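You operate a simulated robot arm through the tools that you are given. There is no shell and no other tool.

Carry out the task below with a simulated two-armed robot. There is one attempt and no reset: what you move stays moved.

JOB
Couple the blue motor to the gearbox and run it 6 turns.
Fine: latch the motor, shut the guard and set TURNS before you switch on and press GO; switch off when DONE lights.

It is judged by the outcome, as a careful person would: the job done as asked, and still so three seconds after it is handed in. It fails if anything else is knocked over, pushed out of place, dropped, spilled or broken.

ROBOT AND FRAMES
Two 7-joint arms with fingered hands on one trunk that stands fixed in place. Base frame: the origin is at the foot of the trunk, x ahead of it, y to its left, z up. Lengths are in m, angles in degrees, forces in N, time in s.
The left shoulder is at [0.02, 0.269, 1.197], the right one opposite. Payload 5 kg a hand.
The tool frame of a hand sits at the grasp point between the pads (the TCP): z along the fingers, y along the line on which they close. The tips reach 0.042 m beyond it. Largest opening 0.208 m; the body of the gripper starts 0.119 m behind the TCP. The gripper is a hand of 4 fingers: y runs from the thumb to the fingers, the wrist lies at [0, 0, -0.317] in the tool frame, and closing takes about 1.5 s.
Orientation is told as [roll, pitch, yaw] about the base's x, y, z axes, in that order, counted from this pose: with the fingers straight down and closing along the base's y, the tool's x points along the base's -x, its y along +y and its z along -z.

CONTROLS
- The arms move only by the tool step_arm. It takes "left_moves", "right_moves" or both (then of equal length, played together; a hand with none holds still); each is a list of rows, each a list of 6 numbers: the shift along the base's x, y, z in m, then the turn, a rotation vector about the base's x, y, z in degrees. In form: [[tx, ty, tz, wx, wy, wz], ...]. A call has 1 to 20 rows; each row shifts and turns the commanded pose from where the row before left it. "left_fingers" and "right_fingers" are, for a hand that has rows, the opening, from 0 (shut) to 1 (fully open), set as the call begins (left out, the last holds). Each row takes 0.2 s and may step no farther than 0.05 m and 8.6 degrees from the row before; otherwise, or with a gripper value out of range, the whole call is refused. Where a pose cannot be reached the arm comes as near as it can. A force on the tool above 40 N (or 10 N above the force at the start of the call, whichever is more), or a blocked arm, ends the call early, and 0.2 s more pass. Each finger travels about 0.153 m/s and halts on what it meets, pressing with about 24 N; the grip force reading is that of the motor and also rises with nothing between the fingers. The clock runs only during rows and for 0.2 s after the last one: add rows that do not move to give the fingers time. The reply holds the time, the measured pose of the TCP, the force on the tool along the base axes, the opening and the grip force, in the units named above and with some noise, with the torque about the TCP (base axes, N m) and any sound that the robot's microphone picked up.
- Cameras (640 x 400 px; columns grow to the right, rows downward): "scene" is now at [0.1464, 0.0503, 1.5088]; the picture's right is [0.55, -0.83, 0.00], its down [-0.10, -0.06, -0.99] and it looks along [0.83, 0.55, -0.11] (base axes); focal length 217 px, centre (320, 200). "left" rides on the left gripper at [-0.093, 0.001, -0.146] in its tool frame; the picture's right is [-0.01, -1.00, 0.00], its down [0.84, -0.01, -0.54] and it looks along [0.54, -0.01, 0.84] (tool axes); focal length 280 px, centre (320, 200). "right" rides on the right gripper at [0.094, 0.001, -0.146] in its tool frame; the picture's right is [-0.02, 1.00, 0.00], its down [-0.84, -0.01, -0.54] and it looks along [-0.54, -0.01, 0.84] (tool axes); focal length 280 px, centre (320, 200). There is no depth. A picture from a camera that has moved, and an enlarged one, comes with that camera's place and axes in the base frame and with its lens.
- snapshot(camera): a new picture of that camera. It takes no simulated time.
- move_column(by): slides the trunk up (or, below 0, down) by that many m; the arms and the scene camera ride with it, the base frame stays. It gives what a move gives, with no picture.
- set_grasp(shape, hand): the hand has 4 fingers and takes this shape, open, in about a second: jaw (thumb against the fingers, like two jaws); tri (thumb and two fingers); tip (a fingertip pinch); poke (one finger out to press); point (the index stretched); flat (the hand flat); cup (the hand cupped); fist (a fist). The gripper value then closes the fingers along that shape, each until it touches; the sizes above hold for jaw. It gives what a move gives, with no picture.
- pan_tilt(pan, tilt): turns the head with the scene camera to pan (to the left, within 80 degrees either way) and tilt (down, from -29 to 69), counted from straight ahead of the robot. It gives what a move gives.
- zoom(camera, box): a new picture of the part [left, top, right, bottom] of that camera's present view, enlarged. It takes no simulated time.
- job_done(): hands the job in; it is judged then, once.

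Nothing tells you positions but the pictures and the camera data. Unless the task says otherwise, let go and move clear before handing in.

The tools are called by a JSON object that holds its "op" and its "data". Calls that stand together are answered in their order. step_arm: Moves the arms, as the interface text tells. Its arguments: {"type":"object","properties":{"left_moves":{"type":"array","items":{"type":"array","items":{"type":"number"}}},"left_fingers":{"type":"number"},"right_moves":{"type":"array","items":{"type":"array","items":{"type":"number"}}},"right_fingers":{"type":"number"}},"required":[]} The other tools are called the same way: move_column (by) slides the trunk up or down; set_grasp (shape, hand) gives the hand a shape; pan_tilt (pan, tilt) turns the head that bears the scene camera; snapshot (camera) takes a picture; zoom (camera, box) takes an enlarged picture of a part of a camera's view; job_done () hands the job in.

At the start:

```text
clock: 0.0
left_position: [0.3893, 0.5522, 1.4874]
left_tool_rot: [-0.1, -0.1, 28.4]
left_force: [0.4, 0.4, -0.5]
left_ft_torque: [-0.02, 0.02, -0.01]
left_width: 0.2077
left_grip_force: 0.0
left_shape: jaw
right_position: [0.4675, -0.0011, 1.4874]
right_tool_rot: [0.0, 0.0, 28.3]
right_force: [0.5, -0.6, 0.0]
right_ft_torque: [-0.03, 0.0, 0.02]
right_width: 0.2075
right_grip_force: 0.0
right_shape: jaw
trunk travel left (down, up): [-0.575, 0.046]
head pan, tilt: [33.4, 6.6]
```

scene: 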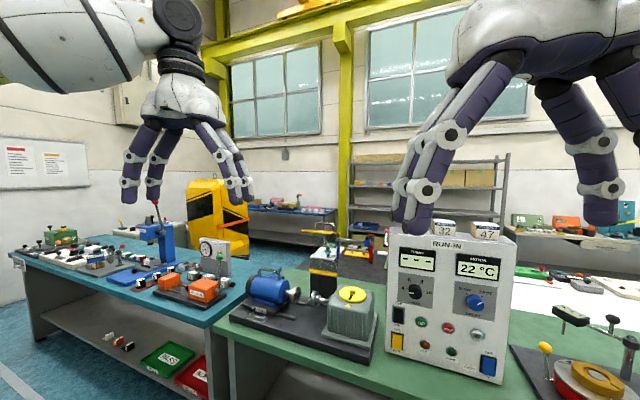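
right: 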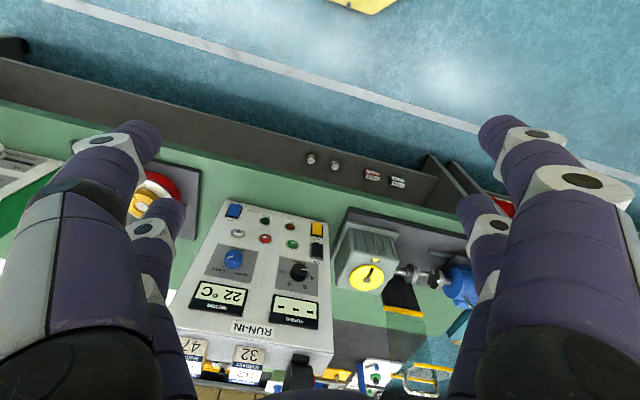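
left: 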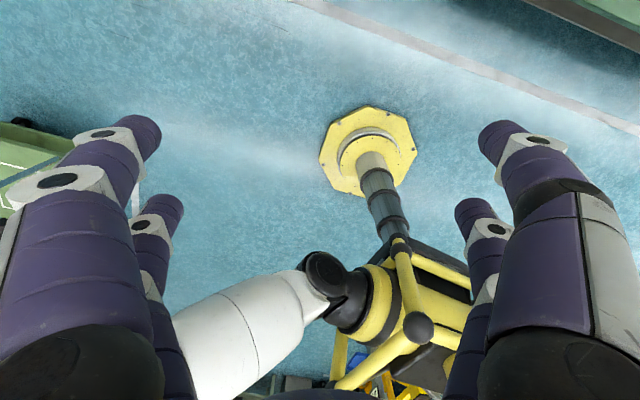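

I see a green workbench with a blue motor on a rail, a gearbox with a yellow dial, and a white RUN-IN control panel. First I look closer at everything.

{"op": "zoom", "data": {"camera": "scene", "box": [220, 230, 400, 370]}}

{"op": "zoom", "data": {"camera": "scene", "box": [370, 220, 530, 390]}}

{"op": "zoom", "data": {"camera": "right", "box": [180, 140, 500, 400]}}

```text
2.86 times, centred on (310, 300) of scene
camera zoom: at [0.1464, 0.0503, 1.5088], right [0.55, -0.83, 0.0], down [-0.1, -0.06, -0.99], along [0.83, 0.55, -0.11], focal length 620 px, centre (349, -86)
```

zoom: 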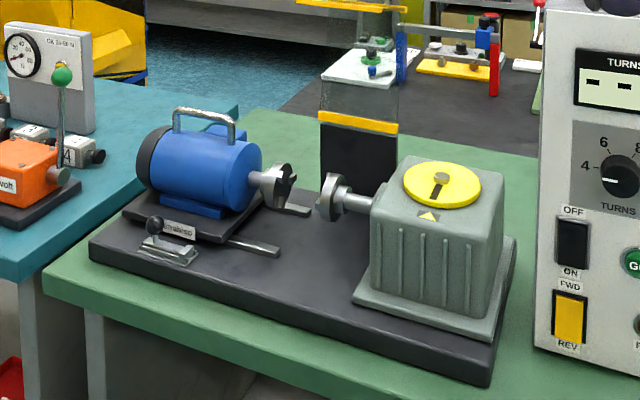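

```text
2.35 times, centred on (450, 305) of scene
camera zoom: at [0.1464, 0.0503, 1.5088], right [0.55, -0.83, 0.0], down [-0.1, -0.06, -0.99], along [0.83, 0.55, -0.11], focal length 511 px, centre (14, -47)
```

zoom: 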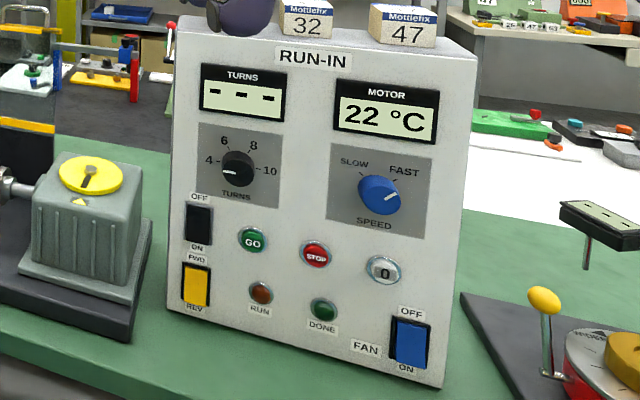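

```text
1.54 times, centred on (340, 270) of right
camera zoom: at [0.3846, -0.044, 1.6328], right [-0.46, 0.89, 0.0], down [0.75, 0.39, 0.54], along [0.48, 0.25, -0.84], focal length 431 px, centre (289, 92)
```

zoom: 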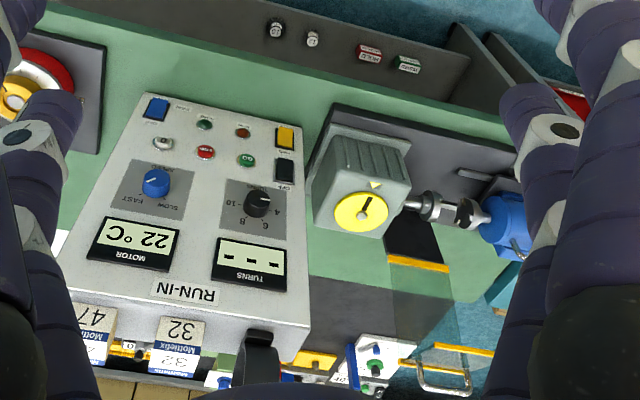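

The panel, gearbox and motor stand on the green bench around x≈0.9, y≈0.4. I tilt the head down for better views.

{"op": "pan_tilt", "data": {"pan": 28, "tilt": 32}}

{"op": "snapshot", "data": {"camera": "scene"}}

```text
clock: 0.9
left_position: [0.389, 0.5524, 1.4872]
left_tool_rot: [-0.1, 0.0, 28.3]
left_force: [-0.2, 0.0, 0.2]
left_ft_torque: [-0.02, -0.03, 0.01]
left_width: 0.2079
left_grip_force: 0.0
left_shape: jaw
right_position: [0.4682, 0.0008, 1.4869]
right_tool_rot: [0.0, -0.1, 28.3]
right_force: [0.6, 0.5, 0.4]
right_ft_torque: [0.03, 0.0, 0.0]
right_width: 0.208
right_grip_force: 0.1
right_shape: jaw
trunk travel left (down, up): [-0.575, 0.046]
head pan, tilt: [28.0, 32.0]
```

```text
taken
camera scene: at [0.1484, 0.0415, 1.4678], right [0.47, -0.88, 0.0], down [-0.47, -0.25, -0.85], along [0.75, 0.4, -0.53], focal length 217 px, centre (320, 200)
```

scene: 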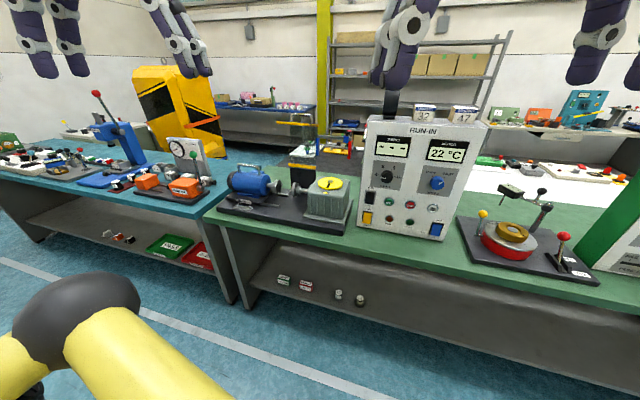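

{"op": "zoom", "data": {"camera": "scene", "box": [205, 155, 355, 250]}}

{"op": "zoom", "data": {"camera": "scene", "box": [350, 105, 490, 245]}}

{"op": "zoom", "data": {"camera": "scene", "box": [210, 160, 290, 230]}}

{"op": "zoom", "data": {"camera": "scene", "box": [270, 100, 350, 200]}}

```text
4.21 times, centred on (280, 202) of scene
camera zoom: at [0.1484, 0.0415, 1.4678], right [0.47, -0.88, 0.0], down [-0.47, -0.25, -0.85], along [0.75, 0.4, -0.53], focal length 914 px, centre (488, 190)
```

zoom: 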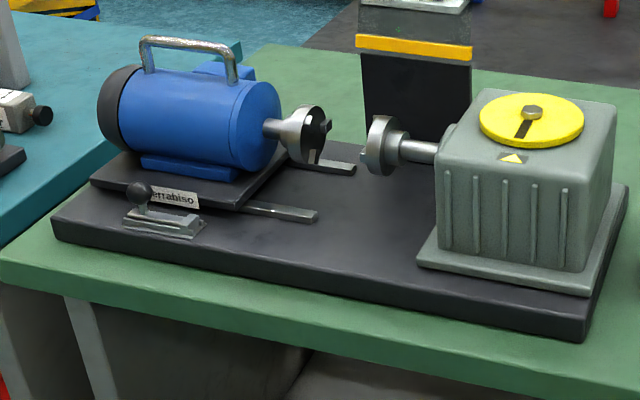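

```text
2.86 times, centred on (420, 175) of scene
camera zoom: at [0.1484, 0.0415, 1.4678], right [0.47, -0.88, 0.0], down [-0.47, -0.25, -0.85], along [0.75, 0.4, -0.53], focal length 620 px, centre (34, 271)
```

zoom: 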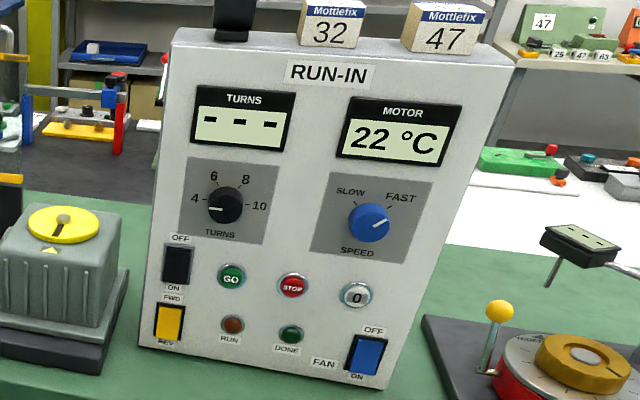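

```text
5.71 times, centred on (250, 195) of scene
camera zoom: at [0.1484, 0.0415, 1.4678], right [0.47, -0.88, 0.0], down [-0.47, -0.25, -0.85], along [0.75, 0.4, -0.53], focal length 1240 px, centre (720, 229)
```

zoom: 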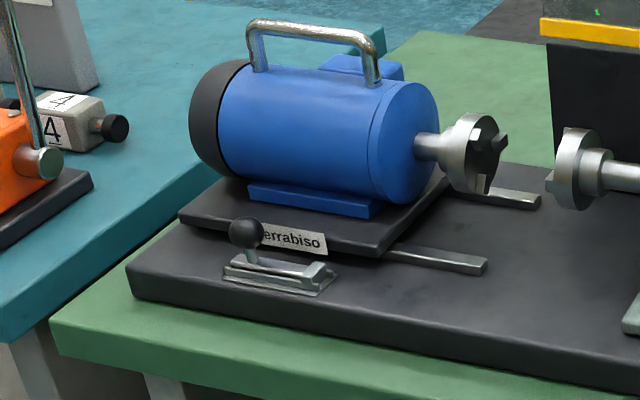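

```text
4.00 times, centred on (310, 150) of scene
camera zoom: at [0.1484, 0.0415, 1.4678], right [0.47, -0.88, 0.0], down [-0.47, -0.25, -0.85], along [0.75, 0.4, -0.53], focal length 868 px, centre (360, 400)
```

zoom: 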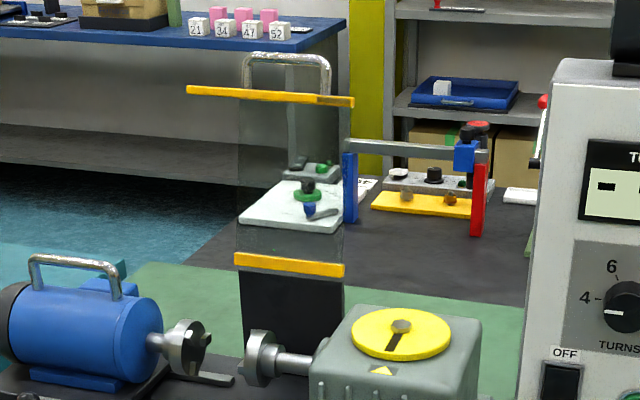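

I take the dial at about (0.94, 0.41, 1.01) and the TURNS knob at about (0.93, 0.17, 1.10). I pitch the left hand forward so its camera can look closely at the motor and coupling.

{"op": "step_arm", "data": {"left_moves": [[0.005, 0.005, -0.025, 3.79, -7.04, 0], [0.005, 0.005, -0.025, 3.79, -7.04, 0], [0.005, 0.005, -0.025, 3.79, -7.04, 0], [0.005, 0.005, -0.025, 3.79, -7.04, 0], [0.005, 0.005, -0.025, 3.79, -7.04, 0], [0.005, 0.005, -0.025, 3.79, -7.04, 0], [0.005, 0.005, -0.025, 3.79, -7.04, 0]]}}

{"op": "snapshot", "data": {"camera": "left"}}

{"op": "snapshot", "data": {"camera": "scene"}}

```text
clock: 2.5
left_position: [0.4357, 0.5915, 1.3267]
left_tool_rot: [-0.2, -55.8, 28.4]
left_force: [0.0, -0.1, -0.3]
left_ft_torque: [-0.03, 0.05, 0.03]
left_width: 0.2081
left_grip_force: 0.0
left_shape: jaw
left hand out of reach, approached as far as the arm can: row 7
right_position: [0.4674, 0.0006, 1.4877]
right_tool_rot: [0.0, 0.0, 28.3]
right_force: [0.7, 0.6, -1.1]
right_ft_torque: [-0.04, 0.12, -0.01]
right_width: 0.2078
right_grip_force: 0.1
right_shape: jaw
trunk travel left (down, up): [-0.575, 0.046]
head pan, tilt: [28.0, 32.0]
```

```text
taken
camera left: at [0.3746, 0.5616, 1.4873], right [0.48, -0.88, 0.01], down [-0.8, -0.45, -0.39], along [0.35, 0.18, -0.92], focal length 280 px, centre (320, 200)
```

left: 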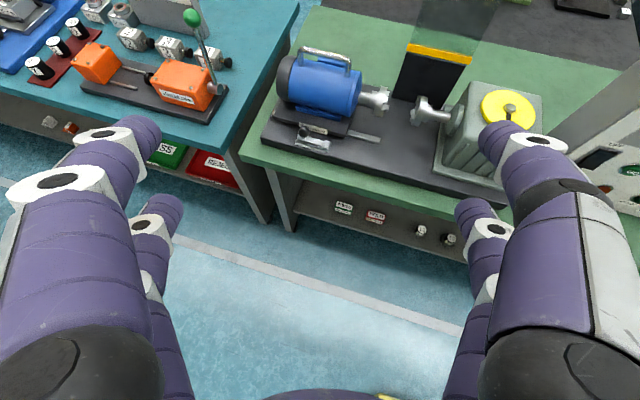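

```text
taken
camera scene: at [0.1491, 0.0416, 1.4676], right [0.47, -0.88, 0.0], down [-0.47, -0.25, -0.85], along [0.75, 0.4, -0.53], focal length 217 px, centre (320, 200)
```

scene: 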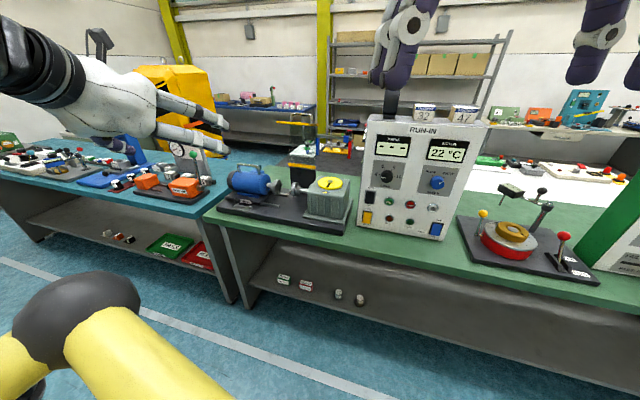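

The left camera now sees the motor, latch, guard and gearbox from above. I enlarge these parts.

{"op": "zoom", "data": {"camera": "left", "box": [240, 20, 400, 160]}}

{"op": "zoom", "data": {"camera": "left", "box": [360, 0, 560, 190]}}

{"op": "zoom", "data": {"camera": "left", "box": [350, 70, 450, 140]}}

```text
2.86 times, centred on (320, 90) of left
camera zoom: at [0.3746, 0.5616, 1.4873], right [0.48, -0.88, 0.01], down [-0.8, -0.45, -0.39], along [0.35, 0.18, -0.92], focal length 801 px, centre (320, 514)
```

zoom: 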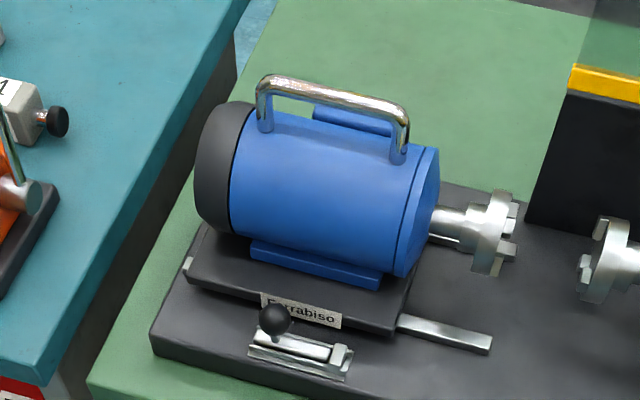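

```text
2.11 times, centred on (460, 95) of left
camera zoom: at [0.3746, 0.5616, 1.4873], right [0.48, -0.88, 0.01], down [-0.8, -0.45, -0.39], along [0.35, 0.18, -0.92], focal length 590 px, centre (25, 421)
```

zoom: 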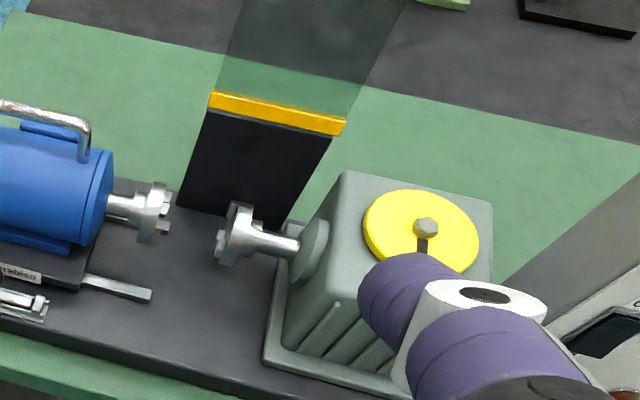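

```text
5.71 times, centred on (400, 105) of left
camera zoom: at [0.3746, 0.5616, 1.4873], right [0.48, -0.88, 0.01], down [-0.8, -0.45, -0.39], along [0.35, 0.18, -0.92], focal length 1602 px, centre (-137, 743)
```

zoom: 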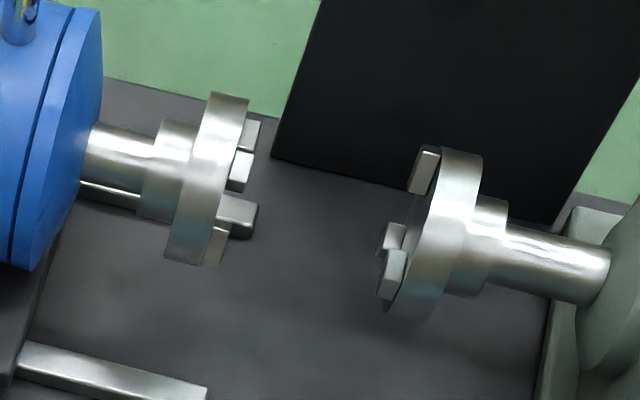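

I need the guard's shape and state more exactly, so I enlarge it, with the right camera too.

{"op": "zoom", "data": {"camera": "scene", "box": [280, 108, 330, 178]}}

{"op": "zoom", "data": {"camera": "right", "box": [350, 250, 500, 400]}}

{"op": "pan_tilt", "data": {"pan": 28, "tilt": 0}}

{"op": "zoom", "data": {"camera": "scene", "box": [210, 200, 380, 360]}}

```text
5.71 times, centred on (305, 143) of scene
camera zoom: at [0.1491, 0.0416, 1.4676], right [0.47, -0.88, 0.0], down [-0.47, -0.25, -0.85], along [0.75, 0.4, -0.53], focal length 1240 px, centre (406, 526)
```

zoom: 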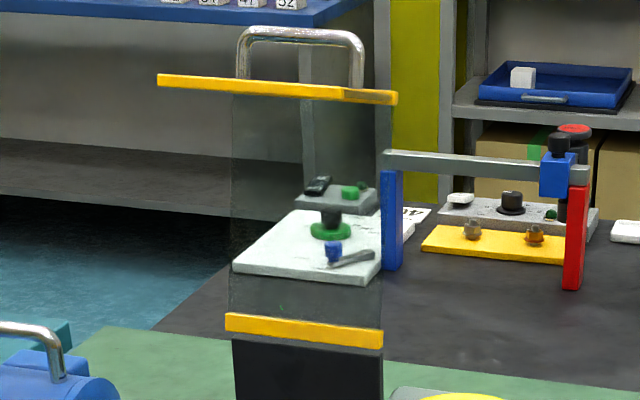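

```text
2.67 times, centred on (425, 325) of right
camera zoom: at [0.3855, -0.0437, 1.6324], right [-0.46, 0.89, 0.0], down [0.75, 0.39, 0.54], along [0.48, 0.25, -0.84], focal length 748 px, centre (40, -133)
```

zoom: 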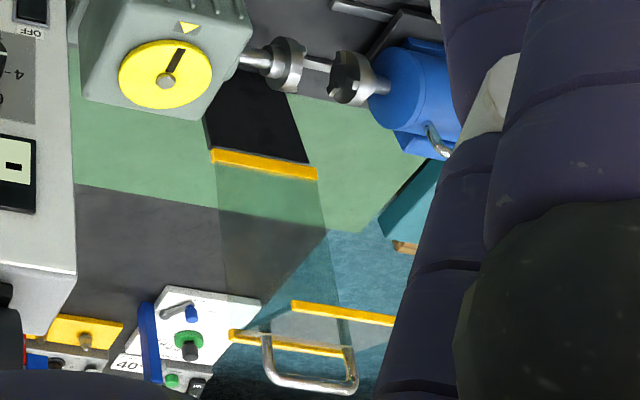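

```text
clock: 3.5
left_position: [0.4349, 0.5923, 1.3281]
left_tool_rot: [-0.1, -55.7, 28.3]
left_force: [-0.3, 0.3, -0.8]
left_ft_torque: [-0.01, 0.0, 0.03]
left_width: 0.208
left_grip_force: 0.1
left_shape: jaw
right_position: [0.4681, -0.0006, 1.4876]
right_tool_rot: [-0.1, -0.1, 28.3]
right_force: [-1.0, -0.7, 0.2]
right_ft_torque: [0.04, -0.03, 0.02]
right_width: 0.2078
right_grip_force: 0.1
right_shape: jaw
trunk travel left (down, up): [-0.575, 0.046]
head pan, tilt: [28.0, 0.0]
```

```text
2.50 times, centred on (295, 280) of scene
camera zoom: at [0.1486, 0.0413, 1.5192], right [0.47, -0.88, 0.0], down [0.0, 0.0, -1.0], along [0.88, 0.47, 0.0], focal length 543 px, centre (382, 0)
```

zoom: 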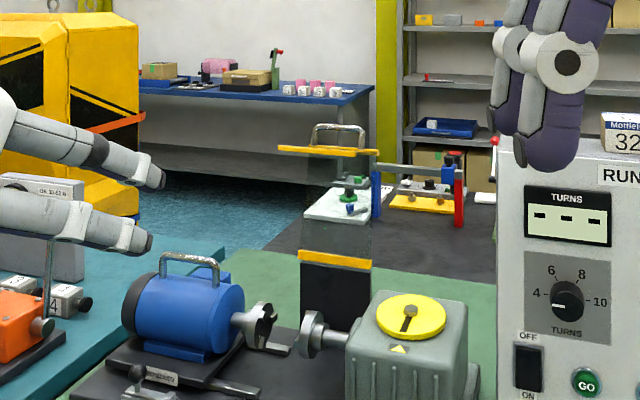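

The guard is an L-shaped clear lid, hinged at about (0.98, 0.58, 1.04), standing open, with its handle at about (1.02, 0.58, 1.28). Before gripping anything I look at the hand's own shape.

{"op": "pan_tilt", "data": {"pan": 10, "tilt": 0}}

{"op": "snapshot", "data": {"camera": "scene"}}

{"op": "snapshot", "data": {"camera": "right"}}

```text
clock: 4.3
left_position: [0.4331, 0.591, 1.3276]
left_tool_rot: [-0.1, -55.7, 28.3]
left_force: [0.6, -0.9, 0.0]
left_ft_torque: [0.04, -0.01, 0.02]
left_width: 0.2081
left_grip_force: 0.1
left_shape: jaw
right_position: [0.4668, 0.0006, 1.4886]
right_tool_rot: [0.0, -0.1, 28.2]
right_force: [0.1, -0.3, -0.1]
right_ft_torque: [0.0, 0.02, -0.01]
right_width: 0.2081
right_grip_force: 0.2
right_shape: jaw
trunk travel left (down, up): [-0.575, 0.046]
head pan, tilt: [10.0, 0.0]
```

```text
taken
camera scene: at [0.1579, 0.015, 1.5192], right [0.17, -0.98, 0.0], down [0.0, 0.0, -1.0], along [0.98, 0.17, 0.0], focal length 217 px, centre (320, 200)
```

scene: 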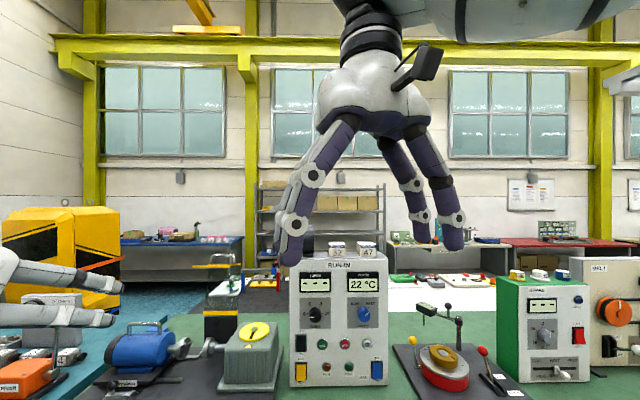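

```text
taken
camera right: at [0.3844, -0.0442, 1.6328], right [-0.46, 0.89, 0.0], down [0.75, 0.39, 0.54], along [0.48, 0.25, -0.84], focal length 280 px, centre (320, 200)
```

right: 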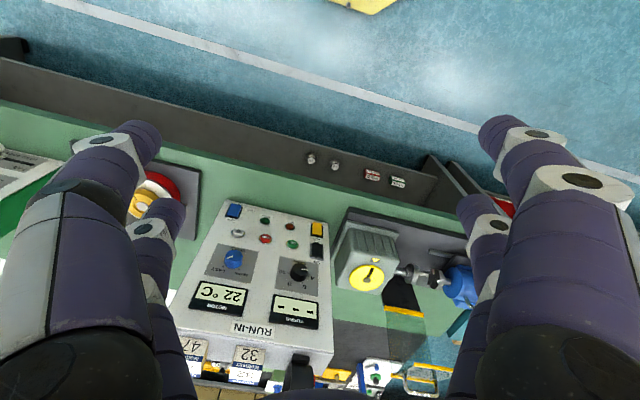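

Fingers sit in two pairs about 6 cm apart, so narrow posts can slip between them. I move the left hand closer to look at the latch, lugs and carriage.

{"op": "step_arm", "data": {"left_moves": [[0.035, 0.025, -0.035, 0, 0, 0], [0.035, 0.025, -0.035, 0, 0, 0], [0.035, 0.025, -0.035, 0, 0, 0], [0.035, 0.025, -0.035, 0, 0, 0], [0.035, 0.025, -0.035, 0, 0, 0]]}}

{"op": "snapshot", "data": {"camera": "left"}}

{"op": "zoom", "data": {"camera": "left", "box": [200, 60, 440, 210]}}

{"op": "pan_tilt", "data": {"pan": 28, "tilt": 25}}

{"op": "snapshot", "data": {"camera": "scene"}}

```text
refused: row 1 steps farther than a row can; nothing moved
```

```text
taken
camera left: at [0.374, 0.5615, 1.4879], right [0.48, -0.88, 0.01], down [-0.8, -0.45, -0.39], along [0.35, 0.18, -0.92], focal length 280 px, centre (320, 200)
```

left: 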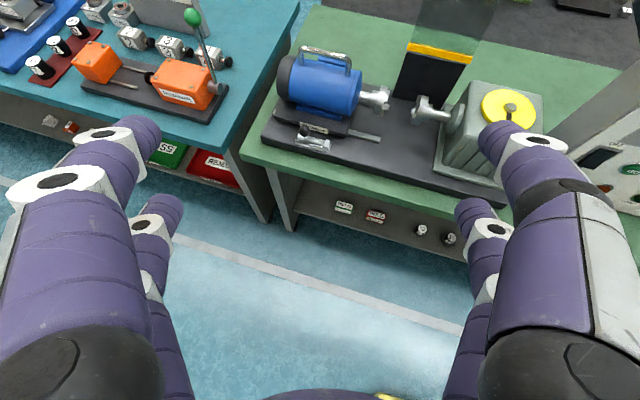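

```text
2.67 times, centred on (320, 135) of left
camera zoom: at [0.374, 0.5615, 1.4879], right [0.48, -0.88, 0.01], down [-0.8, -0.45, -0.39], along [0.35, 0.18, -0.92], focal length 748 px, centre (320, 373)
```

zoom: 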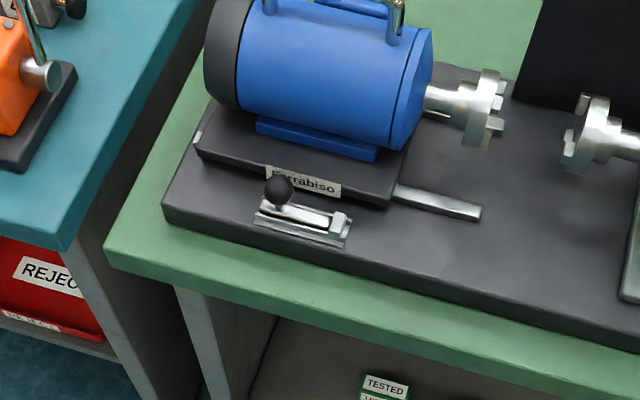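

```text
clock: 5.2
left_position: [0.4339, 0.5922, 1.3268]
left_tool_rot: [-0.1, -55.7, 28.3]
left_force: [-0.9, 0.1, -0.5]
left_ft_torque: [0.03, -0.02, 0.0]
left_width: 0.2079
left_grip_force: 0.0
left_shape: jaw
right_position: [0.4667, 0.0001, 1.4874]
right_tool_rot: [0.1, -0.1, 28.3]
right_force: [-0.2, -0.4, 0.1]
right_ft_torque: [0.03, 0.01, -0.03]
right_width: 0.2078
right_grip_force: 0.2
right_shape: jaw
trunk travel left (down, up): [-0.575, 0.046]
head pan, tilt: [28.0, 25.0]
```

```text
taken
camera scene: at [0.1507, 0.0425, 1.4789], right [0.47, -0.88, 0.0], down [-0.37, -0.2, -0.91], along [0.8, 0.43, -0.42], focal length 217 px, centre (320, 200)
```

scene: 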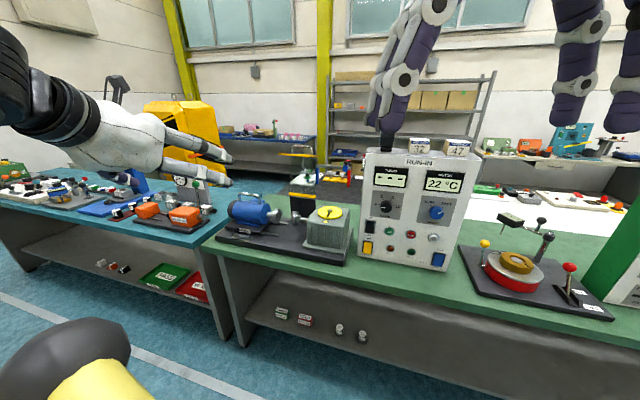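

The step was too long (norm limit 0.05), so I repeat it with shorter rows.

{"op": "step_arm", "data": {"left_moves": [[0.028, 0.02, -0.029, 0, 0, 0], [0.028, 0.02, -0.029, 0, 0, 0], [0.028, 0.02, -0.029, 0, 0, 0], [0.028, 0.02, -0.029, 0, 0, 0], [0.028, 0.02, -0.029, 0, 0, 0], [0.028, 0.02, -0.029, 0, 0, 0]]}}

{"op": "snapshot", "data": {"camera": "left"}}

{"op": "zoom", "data": {"camera": "left", "box": [200, 40, 440, 190]}}

{"op": "snapshot", "data": {"camera": "scene"}}

```text
clock: 6.6
left_position: [0.6051, 0.7144, 1.1546]
left_tool_rot: [-0.2, -56.0, 28.3]
left_force: [0.6, 1.3, 0.2]
left_ft_torque: [-0.04, 0.03, -0.08]
left_width: 0.2077
left_grip_force: 0.2
left_shape: jaw
left hand out of reach, approached as far as the arm can: row 1
right_position: [0.4678, 0.0012, 1.4868]
right_tool_rot: [0.0, 0.0, 28.3]
right_force: [0.2, -0.1, -0.6]
right_ft_torque: [-0.07, 0.07, 0.0]
right_width: 0.2077
right_grip_force: 0.1
right_shape: jaw
trunk travel left (down, up): [-0.575, 0.046]
head pan, tilt: [28.0, 25.0]
```

```text
taken
camera left: at [0.5447, 0.6828, 1.3146], right [0.48, -0.88, 0.01], down [-0.8, -0.45, -0.4], along [0.35, 0.18, -0.92], focal length 280 px, centre (320, 200)
```

left: 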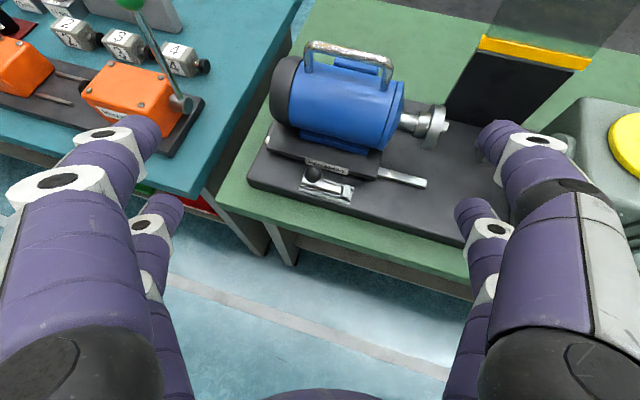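

```text
2.67 times, centred on (320, 115) of left
camera zoom: at [0.5447, 0.6828, 1.3146], right [0.48, -0.88, 0.01], down [-0.8, -0.45, -0.4], along [0.35, 0.18, -0.92], focal length 748 px, centre (320, 427)
```

zoom: 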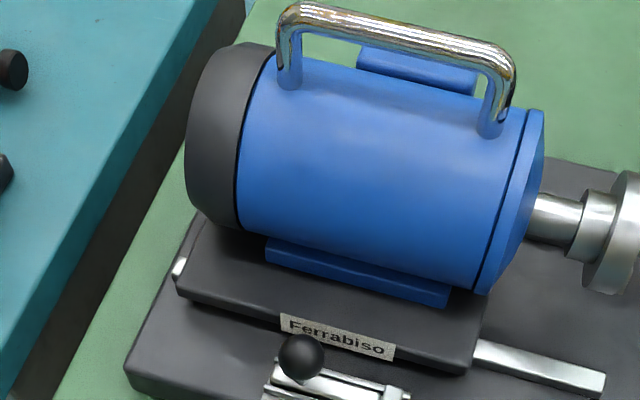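

```text
taken
camera scene: at [0.1511, 0.0433, 1.4786], right [0.47, -0.88, 0.0], down [-0.37, -0.2, -0.91], along [0.8, 0.43, -0.42], focal length 217 px, centre (320, 200)
```

scene: 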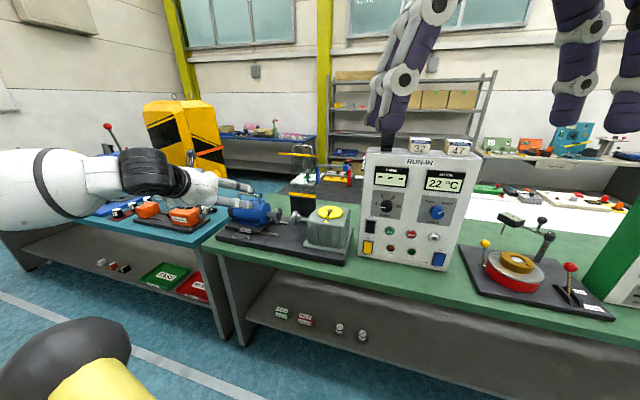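

{"op": "zoom", "data": {"camera": "left", "box": [280, 130, 440, 230]}}

{"op": "zoom", "data": {"camera": "left", "box": [290, 155, 370, 210]}}

{"op": "zoom", "data": {"camera": "scene", "box": [205, 180, 325, 260]}}

```text
4.00 times, centred on (360, 180) of left
camera zoom: at [0.5447, 0.6828, 1.3146], right [0.48, -0.88, 0.01], down [-0.8, -0.45, -0.4], along [0.35, 0.18, -0.92], focal length 1122 px, centre (160, 280)
```

zoom: 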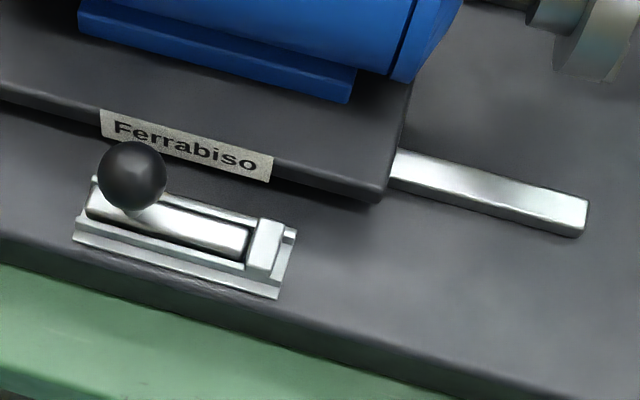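

```text
7.27 times, centred on (330, 182) of left
camera zoom: at [0.5447, 0.6828, 1.3146], right [0.48, -0.88, 0.01], down [-0.8, -0.45, -0.4], along [0.35, 0.18, -0.92], focal length 2039 px, centre (247, 327)
```

zoom: 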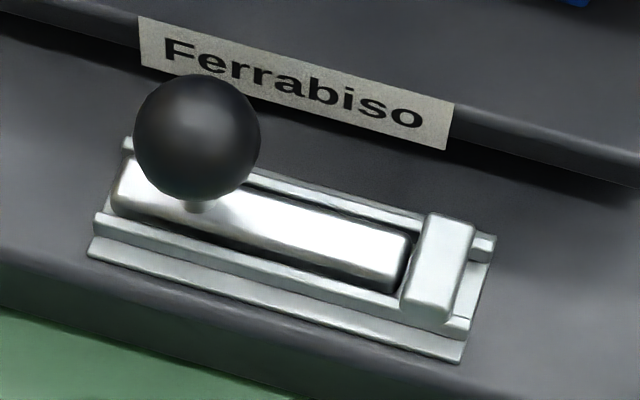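

```text
5.00 times, centred on (265, 220) of scene
camera zoom: at [0.1511, 0.0433, 1.4786], right [0.47, -0.88, 0.0], down [-0.37, -0.2, -0.91], along [0.8, 0.43, -0.42], focal length 1085 px, centre (595, 100)
```

zoom: 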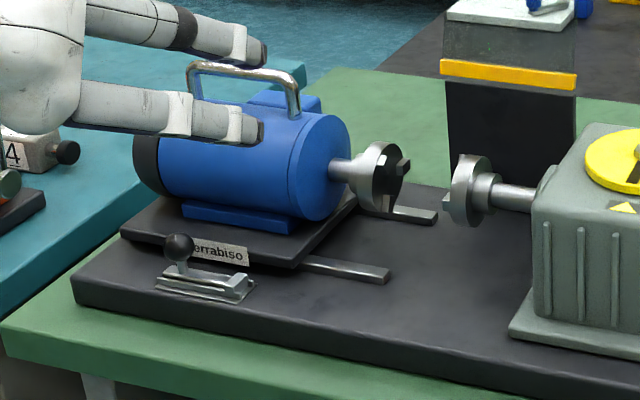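

The latch is a slide bolt with a black knob at about (0.728, 0.791, 0.924), to be slid right. I put the left hand into the poke shape and look at it.

{"op": "set_grasp", "data": {"hand": "left", "shape": "poke"}}

{"op": "snapshot", "data": {"camera": "left"}}

{"op": "snapshot", "data": {"camera": "scene"}}

{"op": "zoom", "data": {"camera": "scene", "box": [80, 120, 320, 260]}}

```text
clock: 7.5
left_position: [0.605, 0.7128, 1.1572]
left_tool_rot: [0.0, -56.0, 28.2]
left_force: [-0.3, 0.8, -0.7]
left_ft_torque: [0.01, 0.03, 0.03]
left_width: 0.0
left_grip_force: 0.1
left_shape: poke
right_position: [0.4667, 0.0011, 1.4871]
right_tool_rot: [0.0, -0.1, 28.3]
right_force: [0.3, -0.2, 0.2]
right_ft_torque: [0.01, -0.03, 0.0]
right_width: 0.2077
right_grip_force: 0.1
right_shape: jaw
trunk travel left (down, up): [-0.575, 0.046]
head pan, tilt: [28.0, 25.0]
```

```text
taken
camera left: at [0.5438, 0.6818, 1.3159], right [0.48, -0.88, 0.01], down [-0.8, -0.45, -0.4], along [0.35, 0.18, -0.92], focal length 280 px, centre (320, 200)
```

left: 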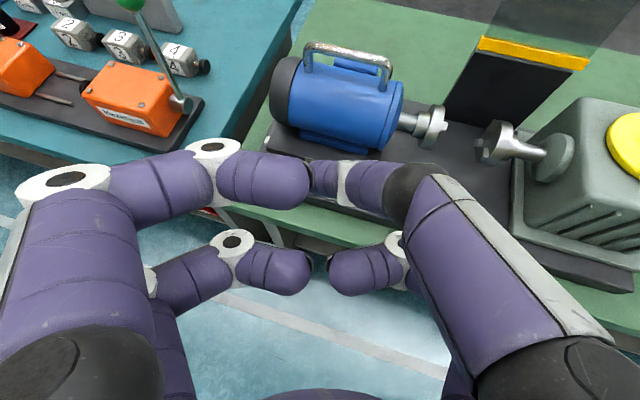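

```text
taken
camera scene: at [0.1505, 0.0426, 1.4788], right [0.47, -0.88, 0.0], down [-0.37, -0.2, -0.91], along [0.8, 0.43, -0.42], focal length 217 px, centre (320, 200)
```

scene: 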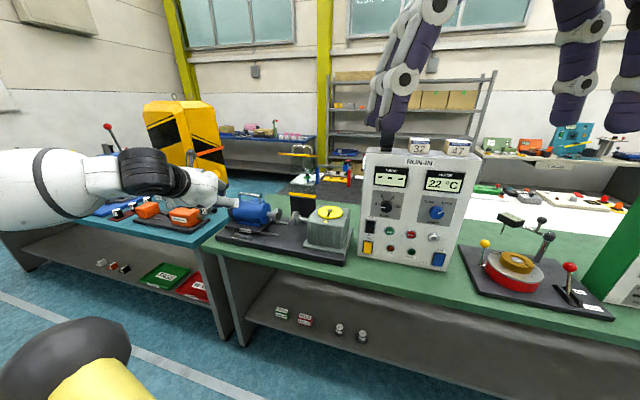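

```text
2.67 times, centred on (200, 190) of scene
camera zoom: at [0.1505, 0.0426, 1.4788], right [0.47, -0.88, 0.0], down [-0.37, -0.2, -0.91], along [0.8, 0.43, -0.42], focal length 579 px, centre (640, 227)
```

zoom: 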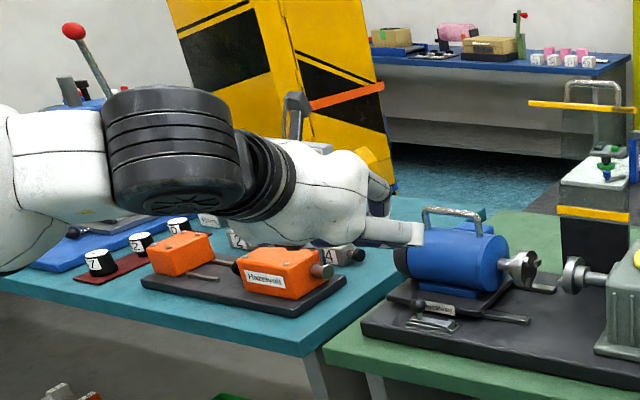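

{"op": "zoom", "data": {"camera": "scene", "box": [170, 150, 290, 250]}}

{"op": "snapshot", "data": {"camera": "right"}}

```text
4.00 times, centred on (230, 200) of scene
camera zoom: at [0.1505, 0.0426, 1.4788], right [0.47, -0.88, 0.0], down [-0.37, -0.2, -0.91], along [0.8, 0.43, -0.42], focal length 868 px, centre (680, 200)
```

zoom: 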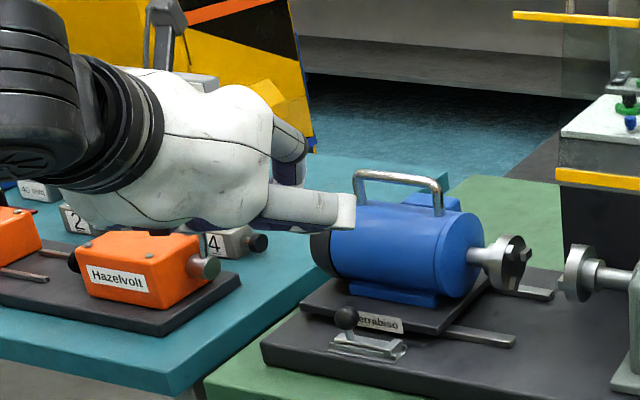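

```text
taken
camera right: at [0.3843, -0.044, 1.6328], right [-0.46, 0.89, 0.0], down [0.75, 0.39, 0.54], along [0.48, 0.25, -0.84], focal length 280 px, centre (320, 200)
```

right: 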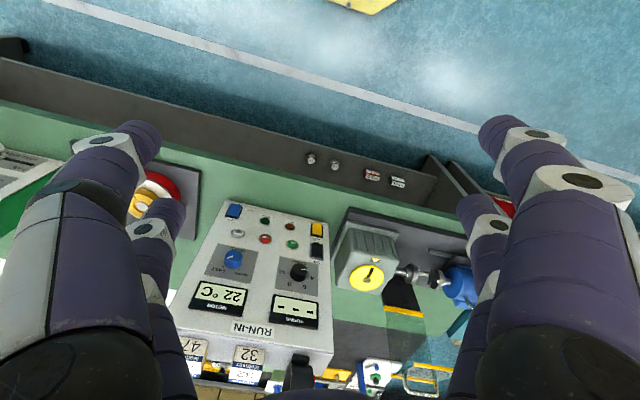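

The poke shape looks folded with all fingertips near the middle. I try the "point" shape to see which gives a clear straight finger.

{"op": "set_grasp", "data": {"hand": "left", "shape": "point"}}

{"op": "snapshot", "data": {"camera": "left"}}

{"op": "zoom", "data": {"camera": "scene", "box": [170, 150, 290, 250]}}

```text
clock: 8.4
left_position: [0.605, 0.7124, 1.1551]
left_tool_rot: [-0.2, -56.0, 28.3]
left_force: [-0.7, 1.0, -0.4]
left_ft_torque: [-0.01, -0.02, 0.02]
left_width: 0.202
left_grip_force: 0.0
left_shape: point
right_position: [0.4671, -0.0003, 1.4868]
right_tool_rot: [-0.1, -0.2, 28.4]
right_force: [0.5, 0.0, -0.5]
right_ft_torque: [-0.01, 0.01, 0.01]
right_width: 0.208
right_grip_force: 0.1
right_shape: jaw
trunk travel left (down, up): [-0.575, 0.046]
head pan, tilt: [28.0, 25.0]
```

```text
taken
camera left: at [0.5439, 0.6817, 1.3159], right [0.48, -0.88, 0.01], down [-0.8, -0.45, -0.4], along [0.35, 0.18, -0.92], focal length 280 px, centre (320, 200)
```

left: 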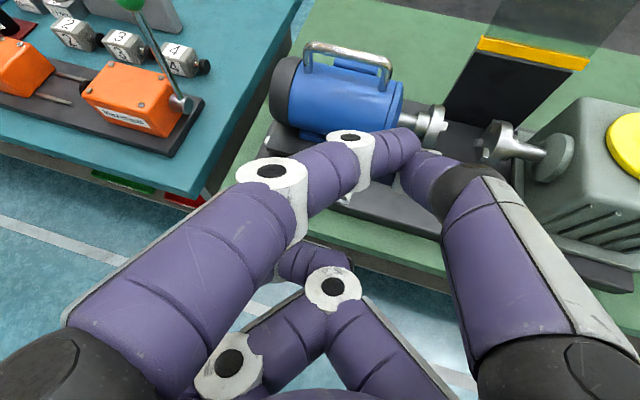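

```text
4.00 times, centred on (230, 200) of scene
camera zoom: at [0.1506, 0.0425, 1.4788], right [0.47, -0.88, 0.0], down [-0.37, -0.2, -0.91], along [0.8, 0.43, -0.42], focal length 868 px, centre (680, 200)
```

zoom: 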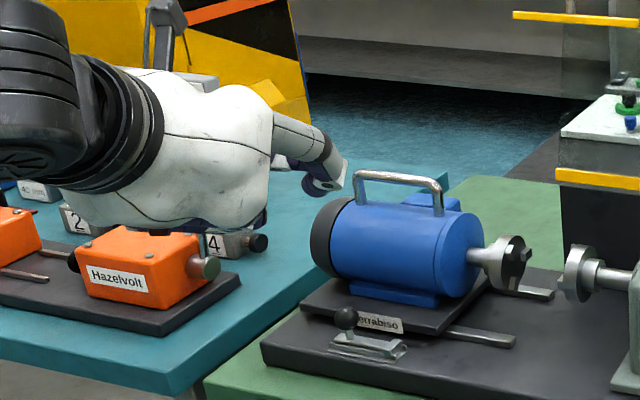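

I test the shapes on the right hand, which the scene camera sees well.

{"op": "pan_tilt", "data": {"pan": 5, "tilt": 0}}

{"op": "set_grasp", "data": {"hand": "right", "shape": "poke"}}

{"op": "zoom", "data": {"camera": "scene", "box": [220, 20, 540, 300]}}

{"op": "snapshot", "data": {"camera": "right"}}

{"op": "set_grasp", "data": {"hand": "right", "shape": "point"}}

{"op": "zoom", "data": {"camera": "scene", "box": [220, 20, 540, 300]}}

{"op": "set_grasp", "data": {"hand": "right", "shape": "tip"}}

{"op": "zoom", "data": {"camera": "scene", "box": [220, 20, 540, 300]}}

```text
clock: 9.3
left_position: [0.6054, 0.7125, 1.1569]
left_tool_rot: [-0.1, -55.9, 28.3]
left_force: [-0.3, 0.3, -0.5]
left_ft_torque: [0.01, 0.01, 0.03]
left_width: 0.2018
left_grip_force: 0.1
left_shape: point
right_position: [0.4677, -0.0002, 1.4871]
right_tool_rot: [0.1, -0.1, 28.3]
right_force: [1.0, 0.5, 0.4]
right_ft_torque: [0.03, 0.0, 0.03]
right_width: 0.2076
right_grip_force: 0.1
right_shape: jaw
trunk travel left (down, up): [-0.575, 0.046]
head pan, tilt: [5.0, 0.0]
```

```text
clock: 10.2
left_position: [0.6045, 0.7129, 1.1549]
left_tool_rot: [-0.1, -56.1, 28.3]
left_force: [0.0, 0.3, 0.3]
left_ft_torque: [0.0, -0.01, -0.02]
left_width: 0.0
left_grip_force: 0.0
left_shape: point
right_position: [0.4678, -0.0001, 1.4865]
right_tool_rot: [0.0, -0.1, 28.3]
right_force: [-0.4, -0.5, -0.3]
right_ft_torque: [-0.04, 0.01, -0.03]
right_width: 0.0
right_grip_force: 0.0
right_shape: poke
trunk travel left (down, up): [-0.575, 0.046]
head pan, tilt: [5.0, 0.0]
```

```text
1.43 times, centred on (380, 160) of scene
camera zoom: at [0.159, 0.0073, 1.5192], right [0.09, -1.0, 0.0], down [0.0, 0.0, -1.0], along [1.0, 0.09, 0.0], focal length 310 px, centre (234, 257)
```

zoom: 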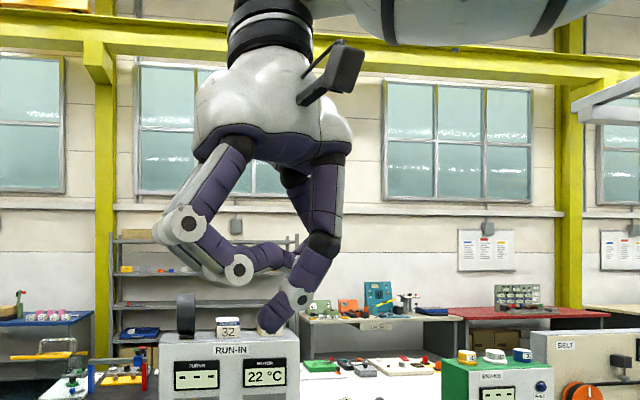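

```text
taken
camera right: at [0.3845, -0.0441, 1.6328], right [-0.46, 0.89, 0.0], down [0.75, 0.39, 0.54], along [0.48, 0.25, -0.84], focal length 280 px, centre (320, 200)
```

right: 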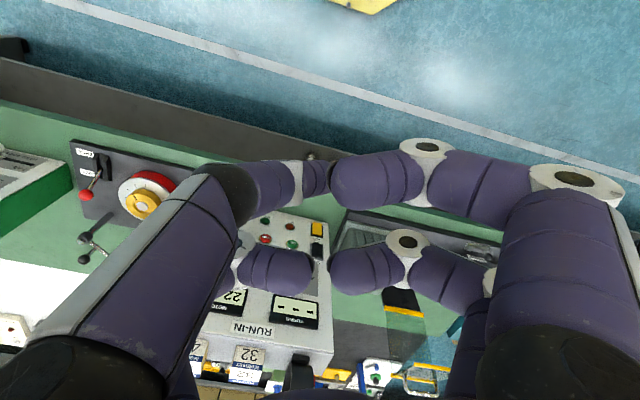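

```text
clock: 11.1
left_position: [0.6056, 0.7132, 1.1558]
left_tool_rot: [-0.1, -55.9, 28.3]
left_force: [-0.8, 0.3, -0.5]
left_ft_torque: [0.0, 0.0, 0.02]
left_width: 0.0
left_grip_force: 0.0
left_shape: point
right_position: [0.4674, 0.0003, 1.4862]
right_tool_rot: [0.0, 0.1, 28.3]
right_force: [-0.9, -0.1, -0.1]
right_ft_torque: [-0.01, -0.01, 0.0]
right_width: 0.2019
right_grip_force: 0.1
right_shape: point
trunk travel left (down, up): [-0.575, 0.046]
head pan, tilt: [5.0, 0.0]
```

```text
1.43 times, centred on (380, 160) of scene
camera zoom: at [0.159, 0.0072, 1.5192], right [0.09, -1.0, 0.0], down [0.0, 0.0, -1.0], along [1.0, 0.09, 0.0], focal length 310 px, centre (234, 257)
```

zoom: 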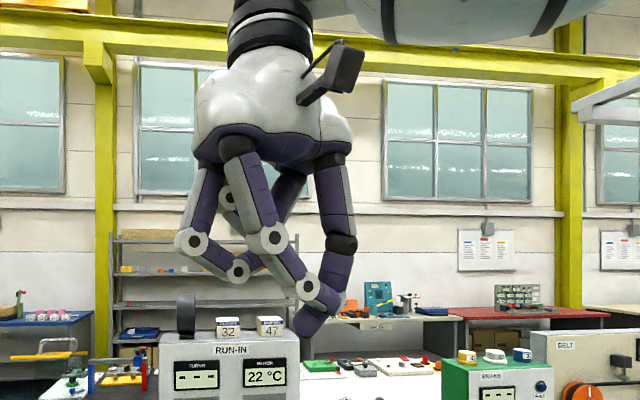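

```text
clock: 12.0
left_position: [0.6053, 0.713, 1.1556]
left_tool_rot: [-0.1, -56.0, 28.3]
left_force: [-0.3, -0.6, -0.8]
left_ft_torque: [-0.02, -0.01, -0.03]
left_width: 0.0
left_grip_force: 0.1
left_shape: point
right_position: [0.4673, -0.0003, 1.486]
right_tool_rot: [0.0, -0.1, 28.3]
right_force: [-0.2, 0.8, 0.5]
right_ft_torque: [-0.01, 0.0, 0.01]
right_width: 0.2077
right_grip_force: 0.0
right_shape: tip
trunk travel left (down, up): [-0.575, 0.046]
head pan, tilt: [5.0, 0.0]
```

```text
1.43 times, centred on (380, 160) of scene
camera zoom: at [0.159, 0.0073, 1.5192], right [0.09, -1.0, 0.0], down [0.0, 0.0, -1.0], along [1.0, 0.09, 0.0], focal length 310 px, centre (234, 257)
```

zoom: 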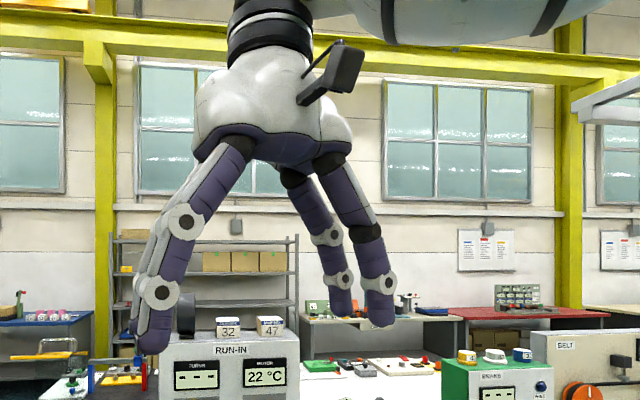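

In poke, the single finger's tip lies on the tool axis about 4 cm past the TCP, good for buttons. For the motor I go back to jaw on the left hand, and straddle the carrying handle (centre about (0.845, 0.80, 1.05)) with the fingers to push the carriage right.

{"op": "set_grasp", "data": {"hand": "left", "shape": "jaw"}}

{"op": "step_arm", "data": {"left_moves": [[0.02, 0.005, 0.01, 0, 0, -6.1], [0.028, 0.011, 0, 0, 0, -6.1], [0.028, 0.011, 0, 0, 0, -6.1], [0.028, 0.011, 0, -1.13, 6.4, 0], [0.028, 0.011, 0, -1.13, 6.4, 0], [0.028, 0.011, 0, -1.13, 6.4, 0], [0.01, 0.005, 0, -1.13, 6.4, 0]], "left_fingers": 0.8}}

{"op": "snapshot", "data": {"camera": "left"}}

{"op": "pan_tilt", "data": {"pan": 28, "tilt": 25}}

{"op": "zoom", "data": {"camera": "scene", "box": [170, 130, 330, 250]}}

```text
clock: 12.9
left_position: [0.6041, 0.7129, 1.1557]
left_tool_rot: [-0.1, -56.1, 28.3]
left_force: [-0.9, 0.3, 0.6]
left_ft_torque: [-0.01, -0.01, -0.01]
left_width: 0.2079
left_grip_force: 0.0
left_shape: jaw
right_position: [0.4673, 0.0004, 1.4862]
right_tool_rot: [0.0, 0.0, 28.3]
right_force: [-0.3, 0.6, -0.6]
right_ft_torque: [0.01, 0.0, 0.0]
right_width: 0.2082
right_grip_force: 0.0
right_shape: tip
trunk travel left (down, up): [-0.575, 0.046]
head pan, tilt: [5.0, 0.0]
```

```text
clock: 14.0
left_position: [0.6764, 0.8313, 1.224]
left_tool_rot: [9.7, -48.5, 8.5]
left_force: [-1.9, 0.3, -0.4]
left_ft_torque: [-0.13, -0.14, -0.13]
left_width: 0.1665
left_grip_force: 0.1
left_shape: jaw
right_position: [0.4672, 0.0016, 1.4859]
right_tool_rot: [-0.1, 0.1, 28.3]
right_force: [-1.3, 0.1, 1.2]
right_ft_torque: [-0.13, -0.19, 0.01]
right_width: 0.2079
right_grip_force: 0.1
right_shape: tip
trunk travel left (down, up): [-0.575, 0.046]
head pan, tilt: [5.0, 0.0]
stopped in row 5 (left hand): the force on the tool passed its limit at 46 N (the readings are from after the stop); the commanded pose is now the measured one
```

```text
taken
camera left: at [0.6344, 0.801, 1.3899], right [0.28, -0.95, -0.1], down [-0.93, -0.24, -0.28], along [0.24, 0.17, -0.95], focal length 280 px, centre (320, 200)
```

left: 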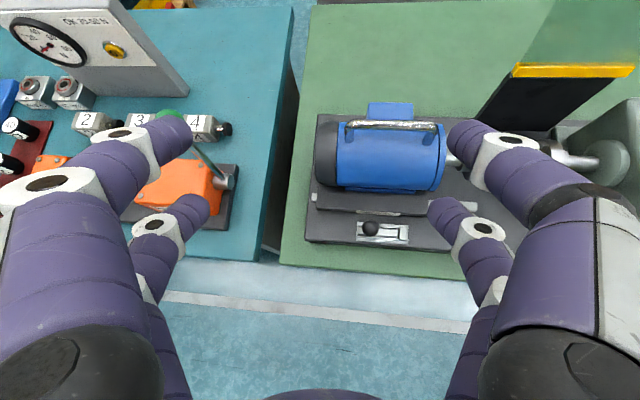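

```text
clock: 14.9
left_position: [0.6782, 0.8298, 1.2208]
left_tool_rot: [9.7, -48.4, 8.5]
left_force: [-0.4, 0.0, -0.3]
left_ft_torque: [0.04, 0.0, -0.01]
left_width: 0.1666
left_grip_force: 0.1
left_shape: jaw
right_position: [0.4676, -0.0004, 1.4845]
right_tool_rot: [0.0, 0.1, 28.2]
right_force: [-0.6, 1.0, -0.4]
right_ft_torque: [-0.02, -0.08, -0.02]
right_width: 0.2078
right_grip_force: 0.2
right_shape: tip
trunk travel left (down, up): [-0.575, 0.046]
head pan, tilt: [28.0, 25.0]
```

```text
3.33 times, centred on (250, 190) of scene
camera zoom: at [0.1504, 0.0426, 1.4789], right [0.47, -0.88, 0.0], down [-0.37, -0.2, -0.91], along [0.8, 0.43, -0.42], focal length 724 px, centre (553, 233)
```

zoom: 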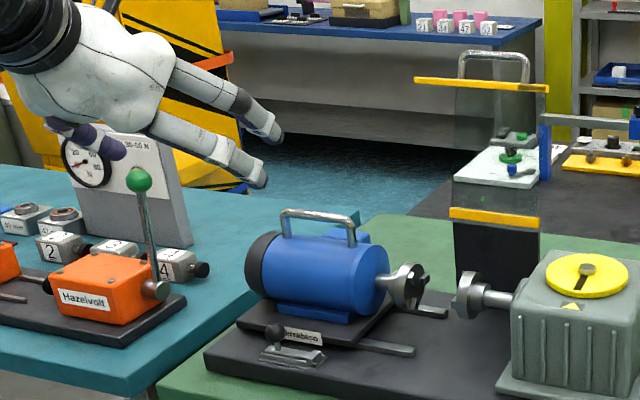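

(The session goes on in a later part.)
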